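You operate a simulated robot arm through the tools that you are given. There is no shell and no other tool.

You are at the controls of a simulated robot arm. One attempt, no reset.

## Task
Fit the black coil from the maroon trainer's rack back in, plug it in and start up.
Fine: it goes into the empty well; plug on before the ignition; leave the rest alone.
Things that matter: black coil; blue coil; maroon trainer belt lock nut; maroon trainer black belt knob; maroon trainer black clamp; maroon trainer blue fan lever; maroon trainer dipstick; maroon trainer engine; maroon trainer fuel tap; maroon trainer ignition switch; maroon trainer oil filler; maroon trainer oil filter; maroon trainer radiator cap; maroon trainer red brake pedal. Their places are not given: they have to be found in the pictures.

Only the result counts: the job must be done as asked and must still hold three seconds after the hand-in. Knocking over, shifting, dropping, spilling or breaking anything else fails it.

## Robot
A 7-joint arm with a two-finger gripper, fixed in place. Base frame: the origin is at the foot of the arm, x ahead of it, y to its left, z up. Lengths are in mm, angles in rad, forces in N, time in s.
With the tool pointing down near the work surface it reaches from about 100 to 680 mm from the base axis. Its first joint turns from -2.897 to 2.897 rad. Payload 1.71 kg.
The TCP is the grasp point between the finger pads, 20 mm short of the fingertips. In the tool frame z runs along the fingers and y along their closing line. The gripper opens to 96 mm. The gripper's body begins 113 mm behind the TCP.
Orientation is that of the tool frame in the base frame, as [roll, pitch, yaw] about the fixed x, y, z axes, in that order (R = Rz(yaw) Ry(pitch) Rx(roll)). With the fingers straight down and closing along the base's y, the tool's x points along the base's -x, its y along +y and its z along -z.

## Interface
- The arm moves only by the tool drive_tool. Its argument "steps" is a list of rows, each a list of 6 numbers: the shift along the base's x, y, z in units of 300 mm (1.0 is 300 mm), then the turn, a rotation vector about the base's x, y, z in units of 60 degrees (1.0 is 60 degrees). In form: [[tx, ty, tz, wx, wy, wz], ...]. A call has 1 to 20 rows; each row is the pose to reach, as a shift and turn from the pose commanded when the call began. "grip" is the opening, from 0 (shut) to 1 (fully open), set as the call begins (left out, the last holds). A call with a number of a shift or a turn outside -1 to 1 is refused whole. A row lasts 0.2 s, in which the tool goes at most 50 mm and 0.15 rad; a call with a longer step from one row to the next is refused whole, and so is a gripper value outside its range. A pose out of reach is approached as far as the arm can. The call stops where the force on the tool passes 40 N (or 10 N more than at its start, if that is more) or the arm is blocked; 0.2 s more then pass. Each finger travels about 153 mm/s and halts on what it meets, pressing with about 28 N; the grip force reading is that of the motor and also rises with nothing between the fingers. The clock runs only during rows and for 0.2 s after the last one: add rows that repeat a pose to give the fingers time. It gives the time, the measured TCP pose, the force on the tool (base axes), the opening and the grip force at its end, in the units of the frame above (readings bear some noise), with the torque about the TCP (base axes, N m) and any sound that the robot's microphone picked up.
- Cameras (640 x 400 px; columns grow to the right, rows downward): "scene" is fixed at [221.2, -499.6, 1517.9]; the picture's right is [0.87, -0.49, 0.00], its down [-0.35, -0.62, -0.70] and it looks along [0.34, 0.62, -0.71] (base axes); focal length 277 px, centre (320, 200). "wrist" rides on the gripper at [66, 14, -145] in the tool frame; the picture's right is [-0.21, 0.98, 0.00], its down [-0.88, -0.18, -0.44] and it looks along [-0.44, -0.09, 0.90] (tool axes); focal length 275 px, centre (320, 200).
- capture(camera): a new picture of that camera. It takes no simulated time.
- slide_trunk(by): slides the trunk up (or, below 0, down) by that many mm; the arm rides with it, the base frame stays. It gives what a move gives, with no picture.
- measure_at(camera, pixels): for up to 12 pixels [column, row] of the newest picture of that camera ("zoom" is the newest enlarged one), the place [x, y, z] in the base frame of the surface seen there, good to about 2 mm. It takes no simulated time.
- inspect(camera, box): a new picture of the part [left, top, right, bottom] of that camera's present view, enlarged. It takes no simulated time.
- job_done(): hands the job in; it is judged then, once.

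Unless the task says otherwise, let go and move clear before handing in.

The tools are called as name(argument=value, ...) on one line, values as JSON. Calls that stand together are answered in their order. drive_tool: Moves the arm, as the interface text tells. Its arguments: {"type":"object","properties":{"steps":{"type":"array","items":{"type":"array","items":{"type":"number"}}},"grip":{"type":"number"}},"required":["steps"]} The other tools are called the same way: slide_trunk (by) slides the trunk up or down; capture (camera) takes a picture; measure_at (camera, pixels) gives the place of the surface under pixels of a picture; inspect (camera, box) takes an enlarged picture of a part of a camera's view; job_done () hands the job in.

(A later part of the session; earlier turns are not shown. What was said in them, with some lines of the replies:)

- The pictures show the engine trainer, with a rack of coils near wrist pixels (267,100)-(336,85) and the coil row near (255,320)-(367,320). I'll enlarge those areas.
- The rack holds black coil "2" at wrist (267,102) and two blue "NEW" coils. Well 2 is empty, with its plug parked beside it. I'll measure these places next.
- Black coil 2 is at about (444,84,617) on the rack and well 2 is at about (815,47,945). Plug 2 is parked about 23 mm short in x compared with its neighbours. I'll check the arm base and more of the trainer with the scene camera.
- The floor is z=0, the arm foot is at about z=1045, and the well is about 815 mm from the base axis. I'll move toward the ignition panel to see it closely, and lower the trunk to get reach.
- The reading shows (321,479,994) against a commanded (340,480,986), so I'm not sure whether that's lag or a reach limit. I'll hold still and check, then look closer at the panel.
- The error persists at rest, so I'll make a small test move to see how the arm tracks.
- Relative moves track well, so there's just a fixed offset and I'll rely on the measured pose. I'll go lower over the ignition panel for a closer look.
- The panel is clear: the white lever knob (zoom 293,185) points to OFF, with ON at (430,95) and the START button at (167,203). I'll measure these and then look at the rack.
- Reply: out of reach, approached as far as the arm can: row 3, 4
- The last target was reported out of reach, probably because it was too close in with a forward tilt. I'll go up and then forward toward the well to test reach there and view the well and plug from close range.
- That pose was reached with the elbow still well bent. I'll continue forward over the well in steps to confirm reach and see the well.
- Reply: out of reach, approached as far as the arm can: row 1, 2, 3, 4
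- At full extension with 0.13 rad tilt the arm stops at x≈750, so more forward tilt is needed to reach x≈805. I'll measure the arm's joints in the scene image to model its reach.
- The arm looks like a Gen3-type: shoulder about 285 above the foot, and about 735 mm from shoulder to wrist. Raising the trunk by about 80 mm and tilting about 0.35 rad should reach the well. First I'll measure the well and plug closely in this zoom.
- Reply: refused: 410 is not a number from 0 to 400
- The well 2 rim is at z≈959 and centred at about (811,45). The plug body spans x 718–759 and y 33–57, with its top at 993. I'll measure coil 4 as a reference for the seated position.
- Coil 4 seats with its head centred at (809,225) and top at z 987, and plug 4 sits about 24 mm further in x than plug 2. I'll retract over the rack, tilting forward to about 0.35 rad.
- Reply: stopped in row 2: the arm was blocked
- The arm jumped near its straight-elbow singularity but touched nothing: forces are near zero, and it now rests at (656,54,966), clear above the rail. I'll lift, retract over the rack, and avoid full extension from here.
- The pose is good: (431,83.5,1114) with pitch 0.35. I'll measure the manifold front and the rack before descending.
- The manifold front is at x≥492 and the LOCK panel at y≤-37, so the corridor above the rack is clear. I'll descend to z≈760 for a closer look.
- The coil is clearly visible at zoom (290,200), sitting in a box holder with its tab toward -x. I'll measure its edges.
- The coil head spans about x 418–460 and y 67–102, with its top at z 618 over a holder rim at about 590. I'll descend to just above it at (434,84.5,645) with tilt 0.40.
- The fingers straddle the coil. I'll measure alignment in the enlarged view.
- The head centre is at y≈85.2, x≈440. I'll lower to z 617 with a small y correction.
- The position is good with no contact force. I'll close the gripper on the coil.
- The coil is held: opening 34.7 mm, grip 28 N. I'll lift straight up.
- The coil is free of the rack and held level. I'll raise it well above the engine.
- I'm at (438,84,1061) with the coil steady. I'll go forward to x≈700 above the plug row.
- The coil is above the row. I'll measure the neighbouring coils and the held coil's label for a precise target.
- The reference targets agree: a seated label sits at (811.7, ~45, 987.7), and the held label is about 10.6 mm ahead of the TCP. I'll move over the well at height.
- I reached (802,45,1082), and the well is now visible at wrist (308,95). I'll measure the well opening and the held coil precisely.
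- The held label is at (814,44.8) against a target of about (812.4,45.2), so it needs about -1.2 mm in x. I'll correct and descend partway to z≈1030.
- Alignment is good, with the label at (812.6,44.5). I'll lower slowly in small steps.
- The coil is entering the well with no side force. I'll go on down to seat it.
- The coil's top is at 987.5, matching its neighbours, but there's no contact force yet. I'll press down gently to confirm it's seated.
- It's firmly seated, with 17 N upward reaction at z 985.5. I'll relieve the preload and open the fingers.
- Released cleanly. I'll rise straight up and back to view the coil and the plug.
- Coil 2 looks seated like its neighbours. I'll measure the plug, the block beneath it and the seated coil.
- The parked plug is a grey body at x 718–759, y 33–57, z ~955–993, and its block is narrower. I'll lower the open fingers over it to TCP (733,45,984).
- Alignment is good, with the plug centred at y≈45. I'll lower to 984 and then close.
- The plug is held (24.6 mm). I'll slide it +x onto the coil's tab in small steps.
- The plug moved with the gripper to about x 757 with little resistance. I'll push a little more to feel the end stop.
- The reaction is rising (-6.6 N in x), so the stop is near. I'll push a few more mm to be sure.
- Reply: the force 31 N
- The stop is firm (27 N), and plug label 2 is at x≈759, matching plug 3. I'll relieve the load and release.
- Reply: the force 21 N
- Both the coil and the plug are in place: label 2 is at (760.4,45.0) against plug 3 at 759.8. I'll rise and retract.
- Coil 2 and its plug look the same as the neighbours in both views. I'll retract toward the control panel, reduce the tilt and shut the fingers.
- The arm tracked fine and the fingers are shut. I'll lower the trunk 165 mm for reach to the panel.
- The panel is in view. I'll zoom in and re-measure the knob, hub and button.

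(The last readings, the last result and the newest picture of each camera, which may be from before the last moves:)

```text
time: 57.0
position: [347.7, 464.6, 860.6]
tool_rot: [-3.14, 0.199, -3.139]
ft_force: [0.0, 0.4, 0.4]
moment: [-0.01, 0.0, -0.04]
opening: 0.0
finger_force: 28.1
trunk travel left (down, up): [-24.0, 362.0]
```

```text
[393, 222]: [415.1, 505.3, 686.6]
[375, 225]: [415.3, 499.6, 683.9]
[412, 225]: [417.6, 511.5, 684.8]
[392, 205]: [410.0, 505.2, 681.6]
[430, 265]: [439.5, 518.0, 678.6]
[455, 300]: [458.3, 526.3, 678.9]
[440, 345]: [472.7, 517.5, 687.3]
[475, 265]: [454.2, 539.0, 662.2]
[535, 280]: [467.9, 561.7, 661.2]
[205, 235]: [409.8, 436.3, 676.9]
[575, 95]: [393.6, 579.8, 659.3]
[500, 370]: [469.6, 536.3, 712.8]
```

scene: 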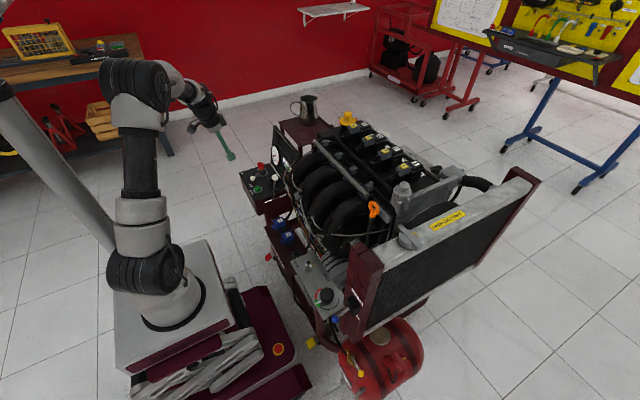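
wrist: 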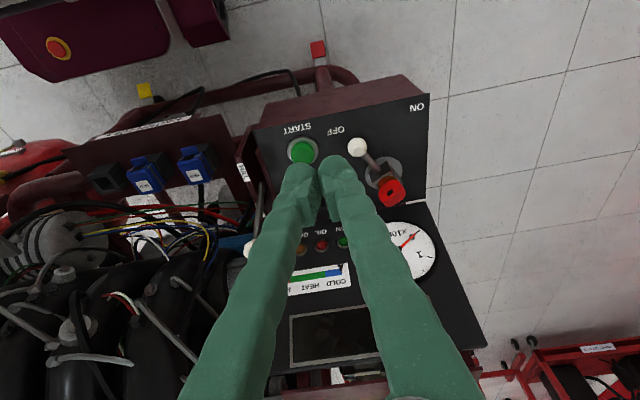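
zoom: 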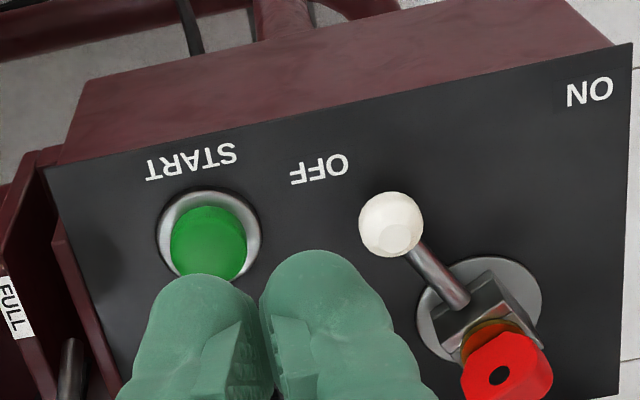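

The knob is at (416,506,681) and the hub at about (475,535), so the lever must swing to about (416,564). I'll descend between START and the knob at (412,474), first to z 740.

drive_tool(steps=[[0.08, 0.01, -0.1, 0, 0, 0], [0.16, 0.02, -0.2, 0, 0, 0], [0.214, 0.031, -0.3, 0, 0, 0], [0.214, 0.031, -0.4, 0, 0, 0], [0.214, 0.031, -0.4, 0, 0, 0]])

inspect(camera="wrist", box=[240, 80, 432, 200])

inspect(camera="scene", box=[200, 120, 320, 220])

```text
time: 58.2
position: [410.7, 473.3, 741.7]
tool_rot: [3.141, 0.201, -3.14]
ft_force: [0.4, -0.2, 0.2]
moment: [0.0, 0.01, 0.01]
opening: 0.0
finger_force: 27.6
trunk travel left (down, up): [-24.0, 362.0]
```

```text
3.33 times, centred on (336, 140) of wrist
```

zoom: 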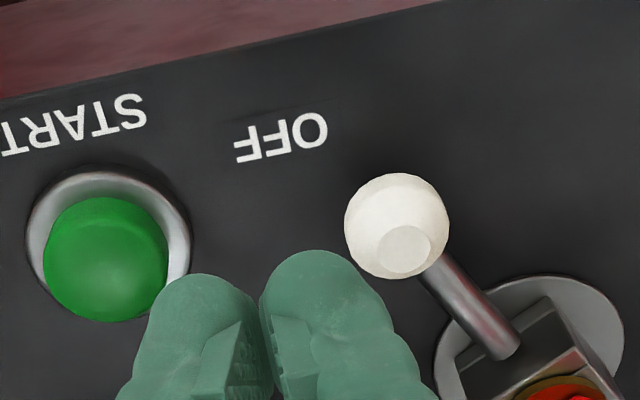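

```text
4.00 times, centred on (260, 170) of scene
```

zoom: 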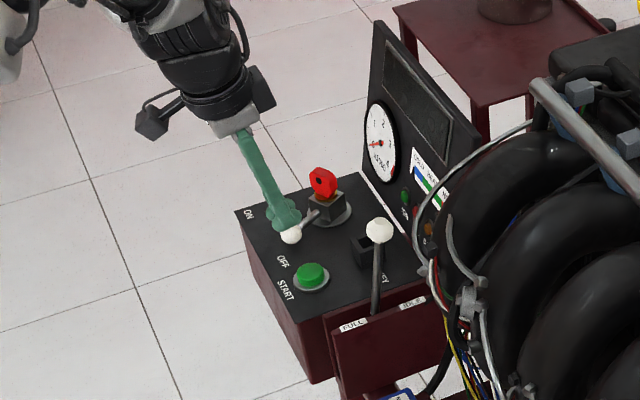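

The fingertip is between the START button and the knob with clearance. I'll descend to z 689.

drive_tool(steps=[[0.002, 0, -0.06, 0, 0, 0], [0.004, 0, -0.12, 0, 0, 0], [0.004, 0, -0.15, 0, 0, 0], [0.004, 0, -0.173, 0, 0, 0], [0.004, 0, -0.173, 0, 0, 0]])

inspect(camera="wrist", box=[200, 60, 460, 230])

inspect(camera="scene", box=[200, 120, 320, 220])

```text
time: 59.4
position: [412.7, 474.0, 689.1]
tool_rot: [3.141, 0.202, -3.14]
ft_force: [-0.1, -0.2, 1.1]
moment: [0.01, 0.0, 0.04]
opening: 0.1
finger_force: 28.3
trunk travel left (down, up): [-24.0, 362.0]
```

```text
2.35 times, centred on (330, 145) of wrist
```

zoom: 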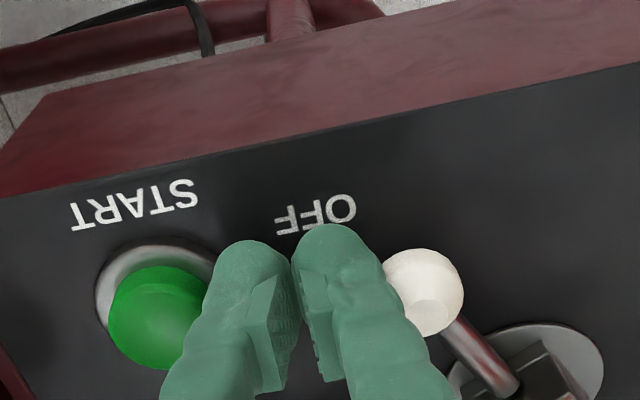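

```text
4.00 times, centred on (260, 170) of scene
```

zoom: 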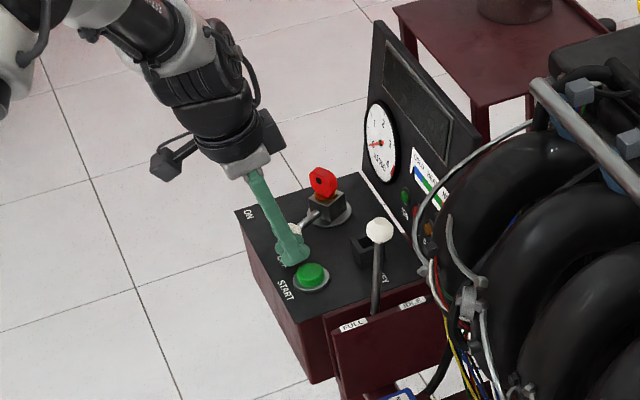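

In position with no contact. I'll push +y in small steps, first 35 mm, watching the force.

drive_tool(steps=[[0, 0.03, 0, 0, 0, 0], [0, 0.055, 0, 0, 0, 0], [0, 0.08, 0, 0, 0, 0], [0, 0.1, 0, 0, 0, 0], [0, 0.12, 0, 0, 0, 0], [0, 0.12, 0, 0, 0, 0]])

inspect(camera="wrist", box=[200, 60, 460, 230])

```text
time: 60.8
position: [410.7, 510.7, 690.2]
tool_rot: [-3.141, 0.198, -3.14]
ft_force: [0.3, 0.3, 0.5]
moment: [0.03, 0.02, 0.0]
opening: 0.0
finger_force: 27.7
trunk travel left (down, up): [-24.0, 362.0]
```

```text
2.35 times, centred on (330, 145) of wrist
```

zoom: 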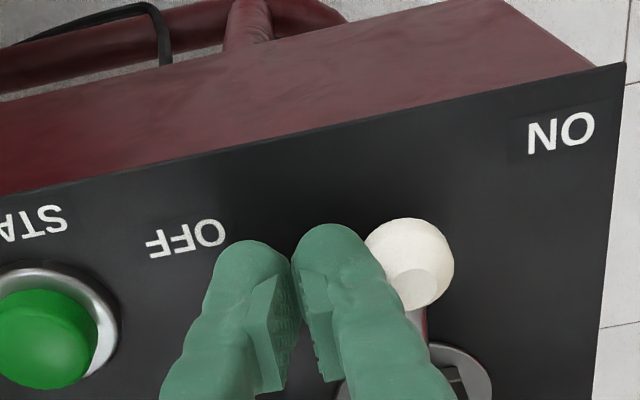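

The lever is turning with the push. I'll continue toward ON in small steps.

drive_tool(steps=[[0, 0.02, 0, 0, 0, 0], [0, 0.04, 0, 0, 0, 0], [0, 0.06, 0, 0, 0, 0], [0, 0.08, 0, 0, 0, 0], [0, 0.095, 0, 0, 0, 0], [0, 0.095, 0, 0, 0, 0]])

inspect(camera="wrist", box=[200, 60, 460, 230])

inspect(camera="scene", box=[200, 120, 320, 220])

```text
time: 62.2
position: [411.8, 538.9, 688.9]
tool_rot: [3.141, 0.199, -3.141]
ft_force: [0.4, -0.7, -0.1]
moment: [0.0, 0.02, -0.03]
opening: 0.1
finger_force: 27.8
trunk travel left (down, up): [-24.0, 362.0]
```

```text
2.35 times, centred on (330, 145) of wrist
```

zoom: 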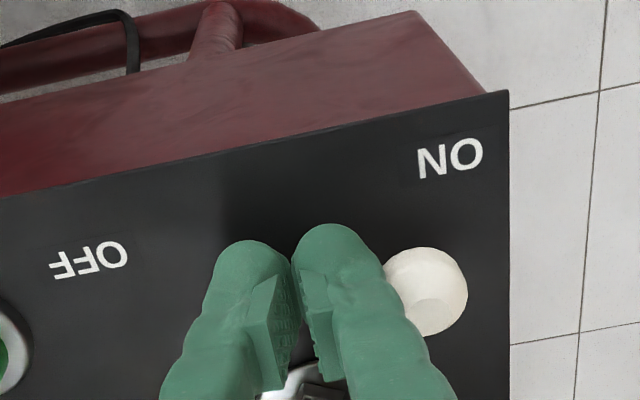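

```text
4.00 times, centred on (260, 170) of scene
```

zoom: 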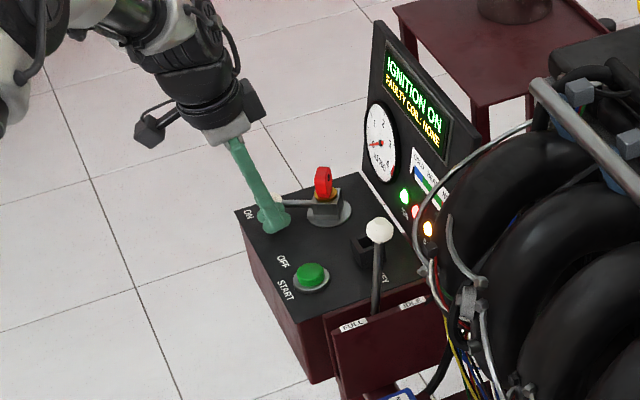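

The display reads "IGNITION ON / FAULTY COIL: NONE". I'll check the knob position to see whether the lever is fully over.

measure_at(camera="wrist", pixels=[[376, 183], [385, 180], [368, 185]])

drive_tool(steps=[[0, -0.04, 0, 0, 0, 0], [0, -0.08, 0, 0, 0, 0], [0, -0.1, 0, 0, 0, 0], [0, -0.1, 0, 0, 0, 0]])

inspect(camera="wrist", box=[240, 60, 500, 230])

measure_at(camera="zoom", pixels=[[480, 290], [420, 290]])

```text
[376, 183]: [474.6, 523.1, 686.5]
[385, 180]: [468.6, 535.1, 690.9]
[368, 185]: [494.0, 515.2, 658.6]
```

```text
time: 63.2
position: [411.6, 508.4, 689.0]
tool_rot: [-3.141, 0.199, -3.14]
ft_force: [-0.3, 0.6, -0.2]
moment: [0.0, 0.0, -0.01]
opening: 0.0
finger_force: 28.2
trunk travel left (down, up): [-24.0, 362.0]
```

```text
2.35 times, centred on (370, 145) of wrist
```

zoom: 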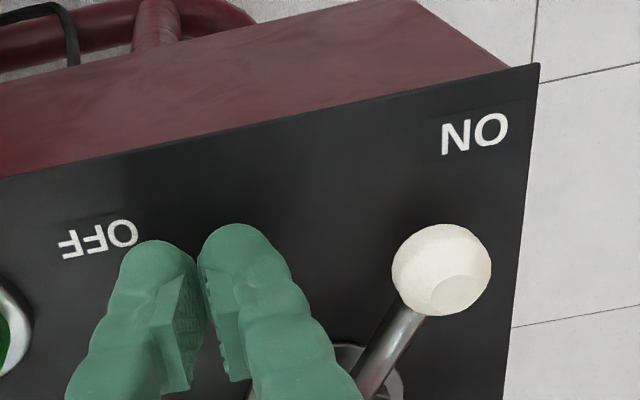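

```text
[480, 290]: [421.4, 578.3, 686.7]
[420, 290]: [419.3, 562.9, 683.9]
```

The lever stays at ON by itself (knob ≈ (419,568)). I'll lift, move above START at (417,436) and make the tool vertical.

drive_tool(steps=[[0, 0, 0.1, 0, 0, 0], [0, -0.02, 0.17, 0, 0.05, 0], [0.01, -0.14, 0.17, 0, 0.12, 0], [0.018, -0.241, 0.17, 0, 0.19, 0], [0.018, -0.241, 0.1, 0, 0.19, 0], [0.018, -0.241, 0.1, 0, 0.19, 0]])

inspect(camera="wrist", box=[200, 60, 500, 250])

inspect(camera="scene", box=[200, 120, 320, 220])

```text
time: 64.6
position: [417.8, 435.9, 718.1]
tool_rot: [3.141, 0.0, -3.141]
ft_force: [-0.2, 0.5, -0.6]
moment: [0.0, 0.03, 0.0]
opening: 0.0
finger_force: 28.1
trunk travel left (down, up): [-24.0, 362.0]
```

```text
2.11 times, centred on (350, 155) of wrist
```

zoom: 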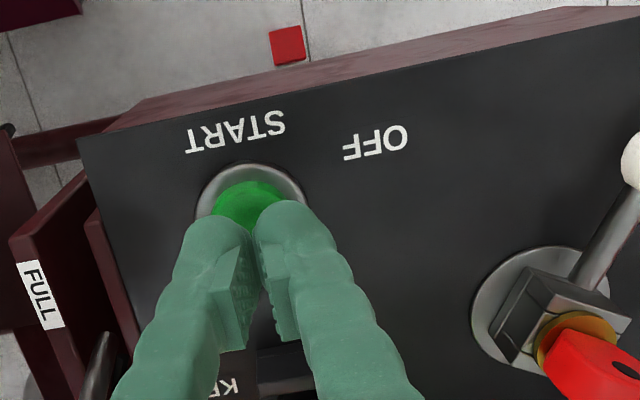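

```text
4.00 times, centred on (260, 170) of scene
```

zoom: 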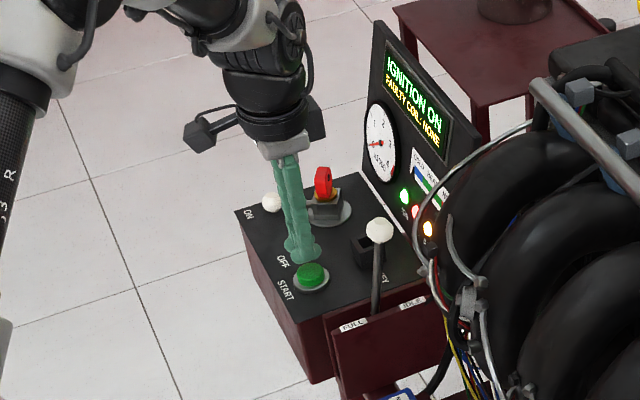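

The fingertip is above START at a tip height of about 698, and the button top is at 677. I'll press down in small steps.

drive_tool(steps=[[0, 0, -0.04, 0, 0, 0], [0, 0, -0.06, 0, 0, 0], [0, 0, -0.072, 0, 0, 0], [0, 0, -0.082, 0, 0, 0], [0, 0, -0.09, 0, 0, 0], [0, 0, -0.097, 0, 0, 0], [0, 0, -0.097, 0, 0, 0]])

inspect(camera="scene", box=[200, 120, 320, 220])

```text
time: 66.2
position: [417.9, 437.2, 690.1]
tool_rot: [3.14, 0.001, -3.139]
ft_force: [0.3, -0.1, 3.4]
moment: [-0.05, -0.04, 0.05]
opening: 0.0
finger_force: 28.2
trunk travel left (down, up): [-24.0, 362.0]
heard: click
```

```text
4.00 times, centred on (260, 170) of scene
```

zoom: 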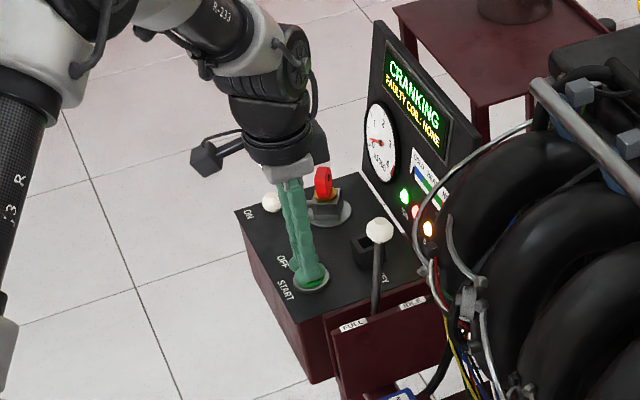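

The display says "CRANKING" after a click. I'll hold the button a while until it catches.

drive_tool(steps=[[0, 0, 0, 0, 0, 0], [0, 0, 0, 0, 0, 0], [0, 0, 0, 0, 0, 0], [0, 0, 0, 0, 0, 0], [0, 0, 0, 0, 0, 0]])

inspect(camera="scene", box=[200, 120, 320, 220])

```text
time: 67.4
position: [417.7, 437.4, 691.0]
tool_rot: [3.14, 0.004, -3.14]
ft_force: [0.4, -0.5, 4.0]
moment: [-0.01, 0.0, 0.01]
opening: 0.0
finger_force: 27.9
trunk travel left (down, up): [-24.0, 362.0]
```

```text
4.00 times, centred on (260, 170) of scene
```

zoom: 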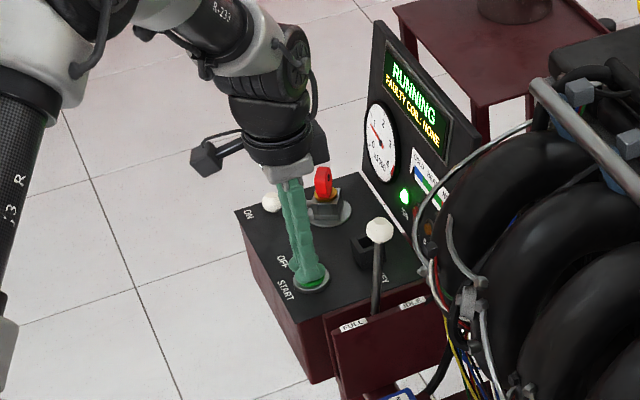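

The display reads "RUNNING" and the tachometer needle has moved. I'll release the button by lifting straight up and back away.

drive_tool(steps=[[0, 0, 0.06, 0, 0, 0], [0, 0, 0.18, 0, 0, 0], [0, 0, 0.32, 0, 0, 0], [-0.05, 0, 0.46, 0, 0, 0], [-0.15, 0, 0.55, 0, 0, 0], [-0.2, 0, 0.6, 0, 0, 0], [-0.2, 0, 0.6, 0, 0, 0]])

capture(camera="scene")

inspect(camera="scene", box=[200, 120, 320, 220])

inspect(camera="scene", box=[320, 90, 440, 190])

```text
time: 69.0
position: [357.5, 437.0, 871.0]
tool_rot: [-3.14, 0.001, -3.139]
ft_force: [-0.3, 0.4, -0.1]
moment: [0.0, -0.03, 0.04]
opening: 0.2
finger_force: 27.6
trunk travel left (down, up): [-24.0, 362.0]
```

```text
taken
```

scene: 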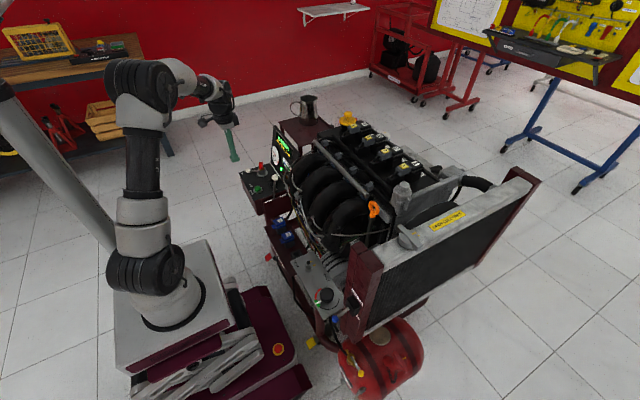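

```text
4.00 times, centred on (260, 170) of scene
```

zoom: 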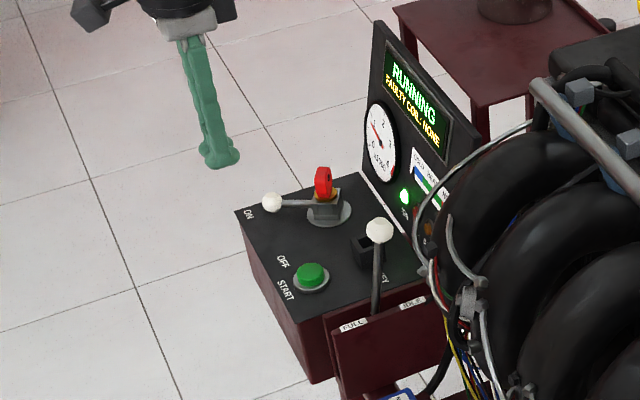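

```text
4.00 times, centred on (380, 140) of scene
```

zoom: 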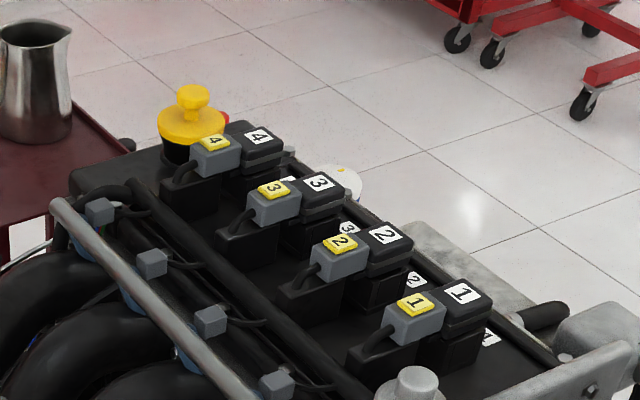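

The engine stays "RUNNING" with the hand clear, and coil 2 and its plug are in place. I'll wait about three seconds to confirm it holds.

drive_tool(steps=[[0, 0, 0, 0, 0, 0], [0, 0, 0, 0, 0, 0], [0, 0, 0, 0, 0, 0], [0, 0, 0, 0, 0, 0], [0, 0, 0, 0, 0, 0], [0, 0, 0, 0, 0, 0], [0, 0, 0, 0, 0, 0], [0, 0, 0, 0, 0, 0], [0, 0, 0, 0, 0, 0], [0, 0, 0, 0, 0, 0], [0, 0, 0, 0, 0, 0], [0, 0, 0, 0, 0, 0], [0, 0, 0, 0, 0, 0], [0, 0, 0, 0, 0, 0], [0, 0, 0, 0, 0, 0]])

inspect(camera="scene", box=[200, 120, 320, 220])

```text
time: 72.2
position: [358.1, 436.8, 870.4]
tool_rot: [-3.141, 0.003, -3.139]
ft_force: [1.3, -0.2, 0.9]
moment: [0.01, 0.02, 0.01]
opening: 0.0
finger_force: 28.2
trunk travel left (down, up): [-24.0, 362.0]
```

```text
4.00 times, centred on (260, 170) of scene
```

zoom: 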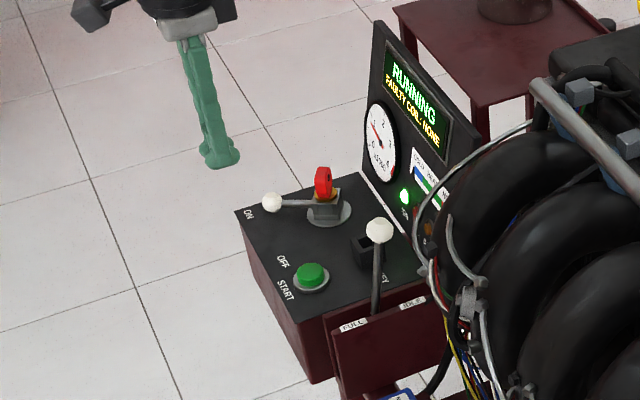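

The display still reads "RUNNING / FAULTY COIL: NONE" after three seconds, and the hand is clear, so I'm handing in the job.

job_done()

```text
The job is handed in.
```

The black coil is seated in the empty well (number 2), its plug is pushed fully on, and the engine is running. I then handed the job in. More than three seconds after I released START, with the arm clear, the display still read "RUNNING / FAULTY COIL: NONE".

- **Coil:** it bottomed out firmly in the well, and its top sits level with the other three coils.
- **Plug:** it went on before the ignition and came to a firm stop, lined up with plug 3.
- **Start-up:** I moved the ignition lever from OFF to ON, where it stays by itself. I then held START until the engine caught.
- **Everything else:** I left the rest alone. The arm jumped once on its way back from the first look at the well, before I had picked up the coil. The force readings stayed near zero and nothing looked disturbed in the pictures afterwards.
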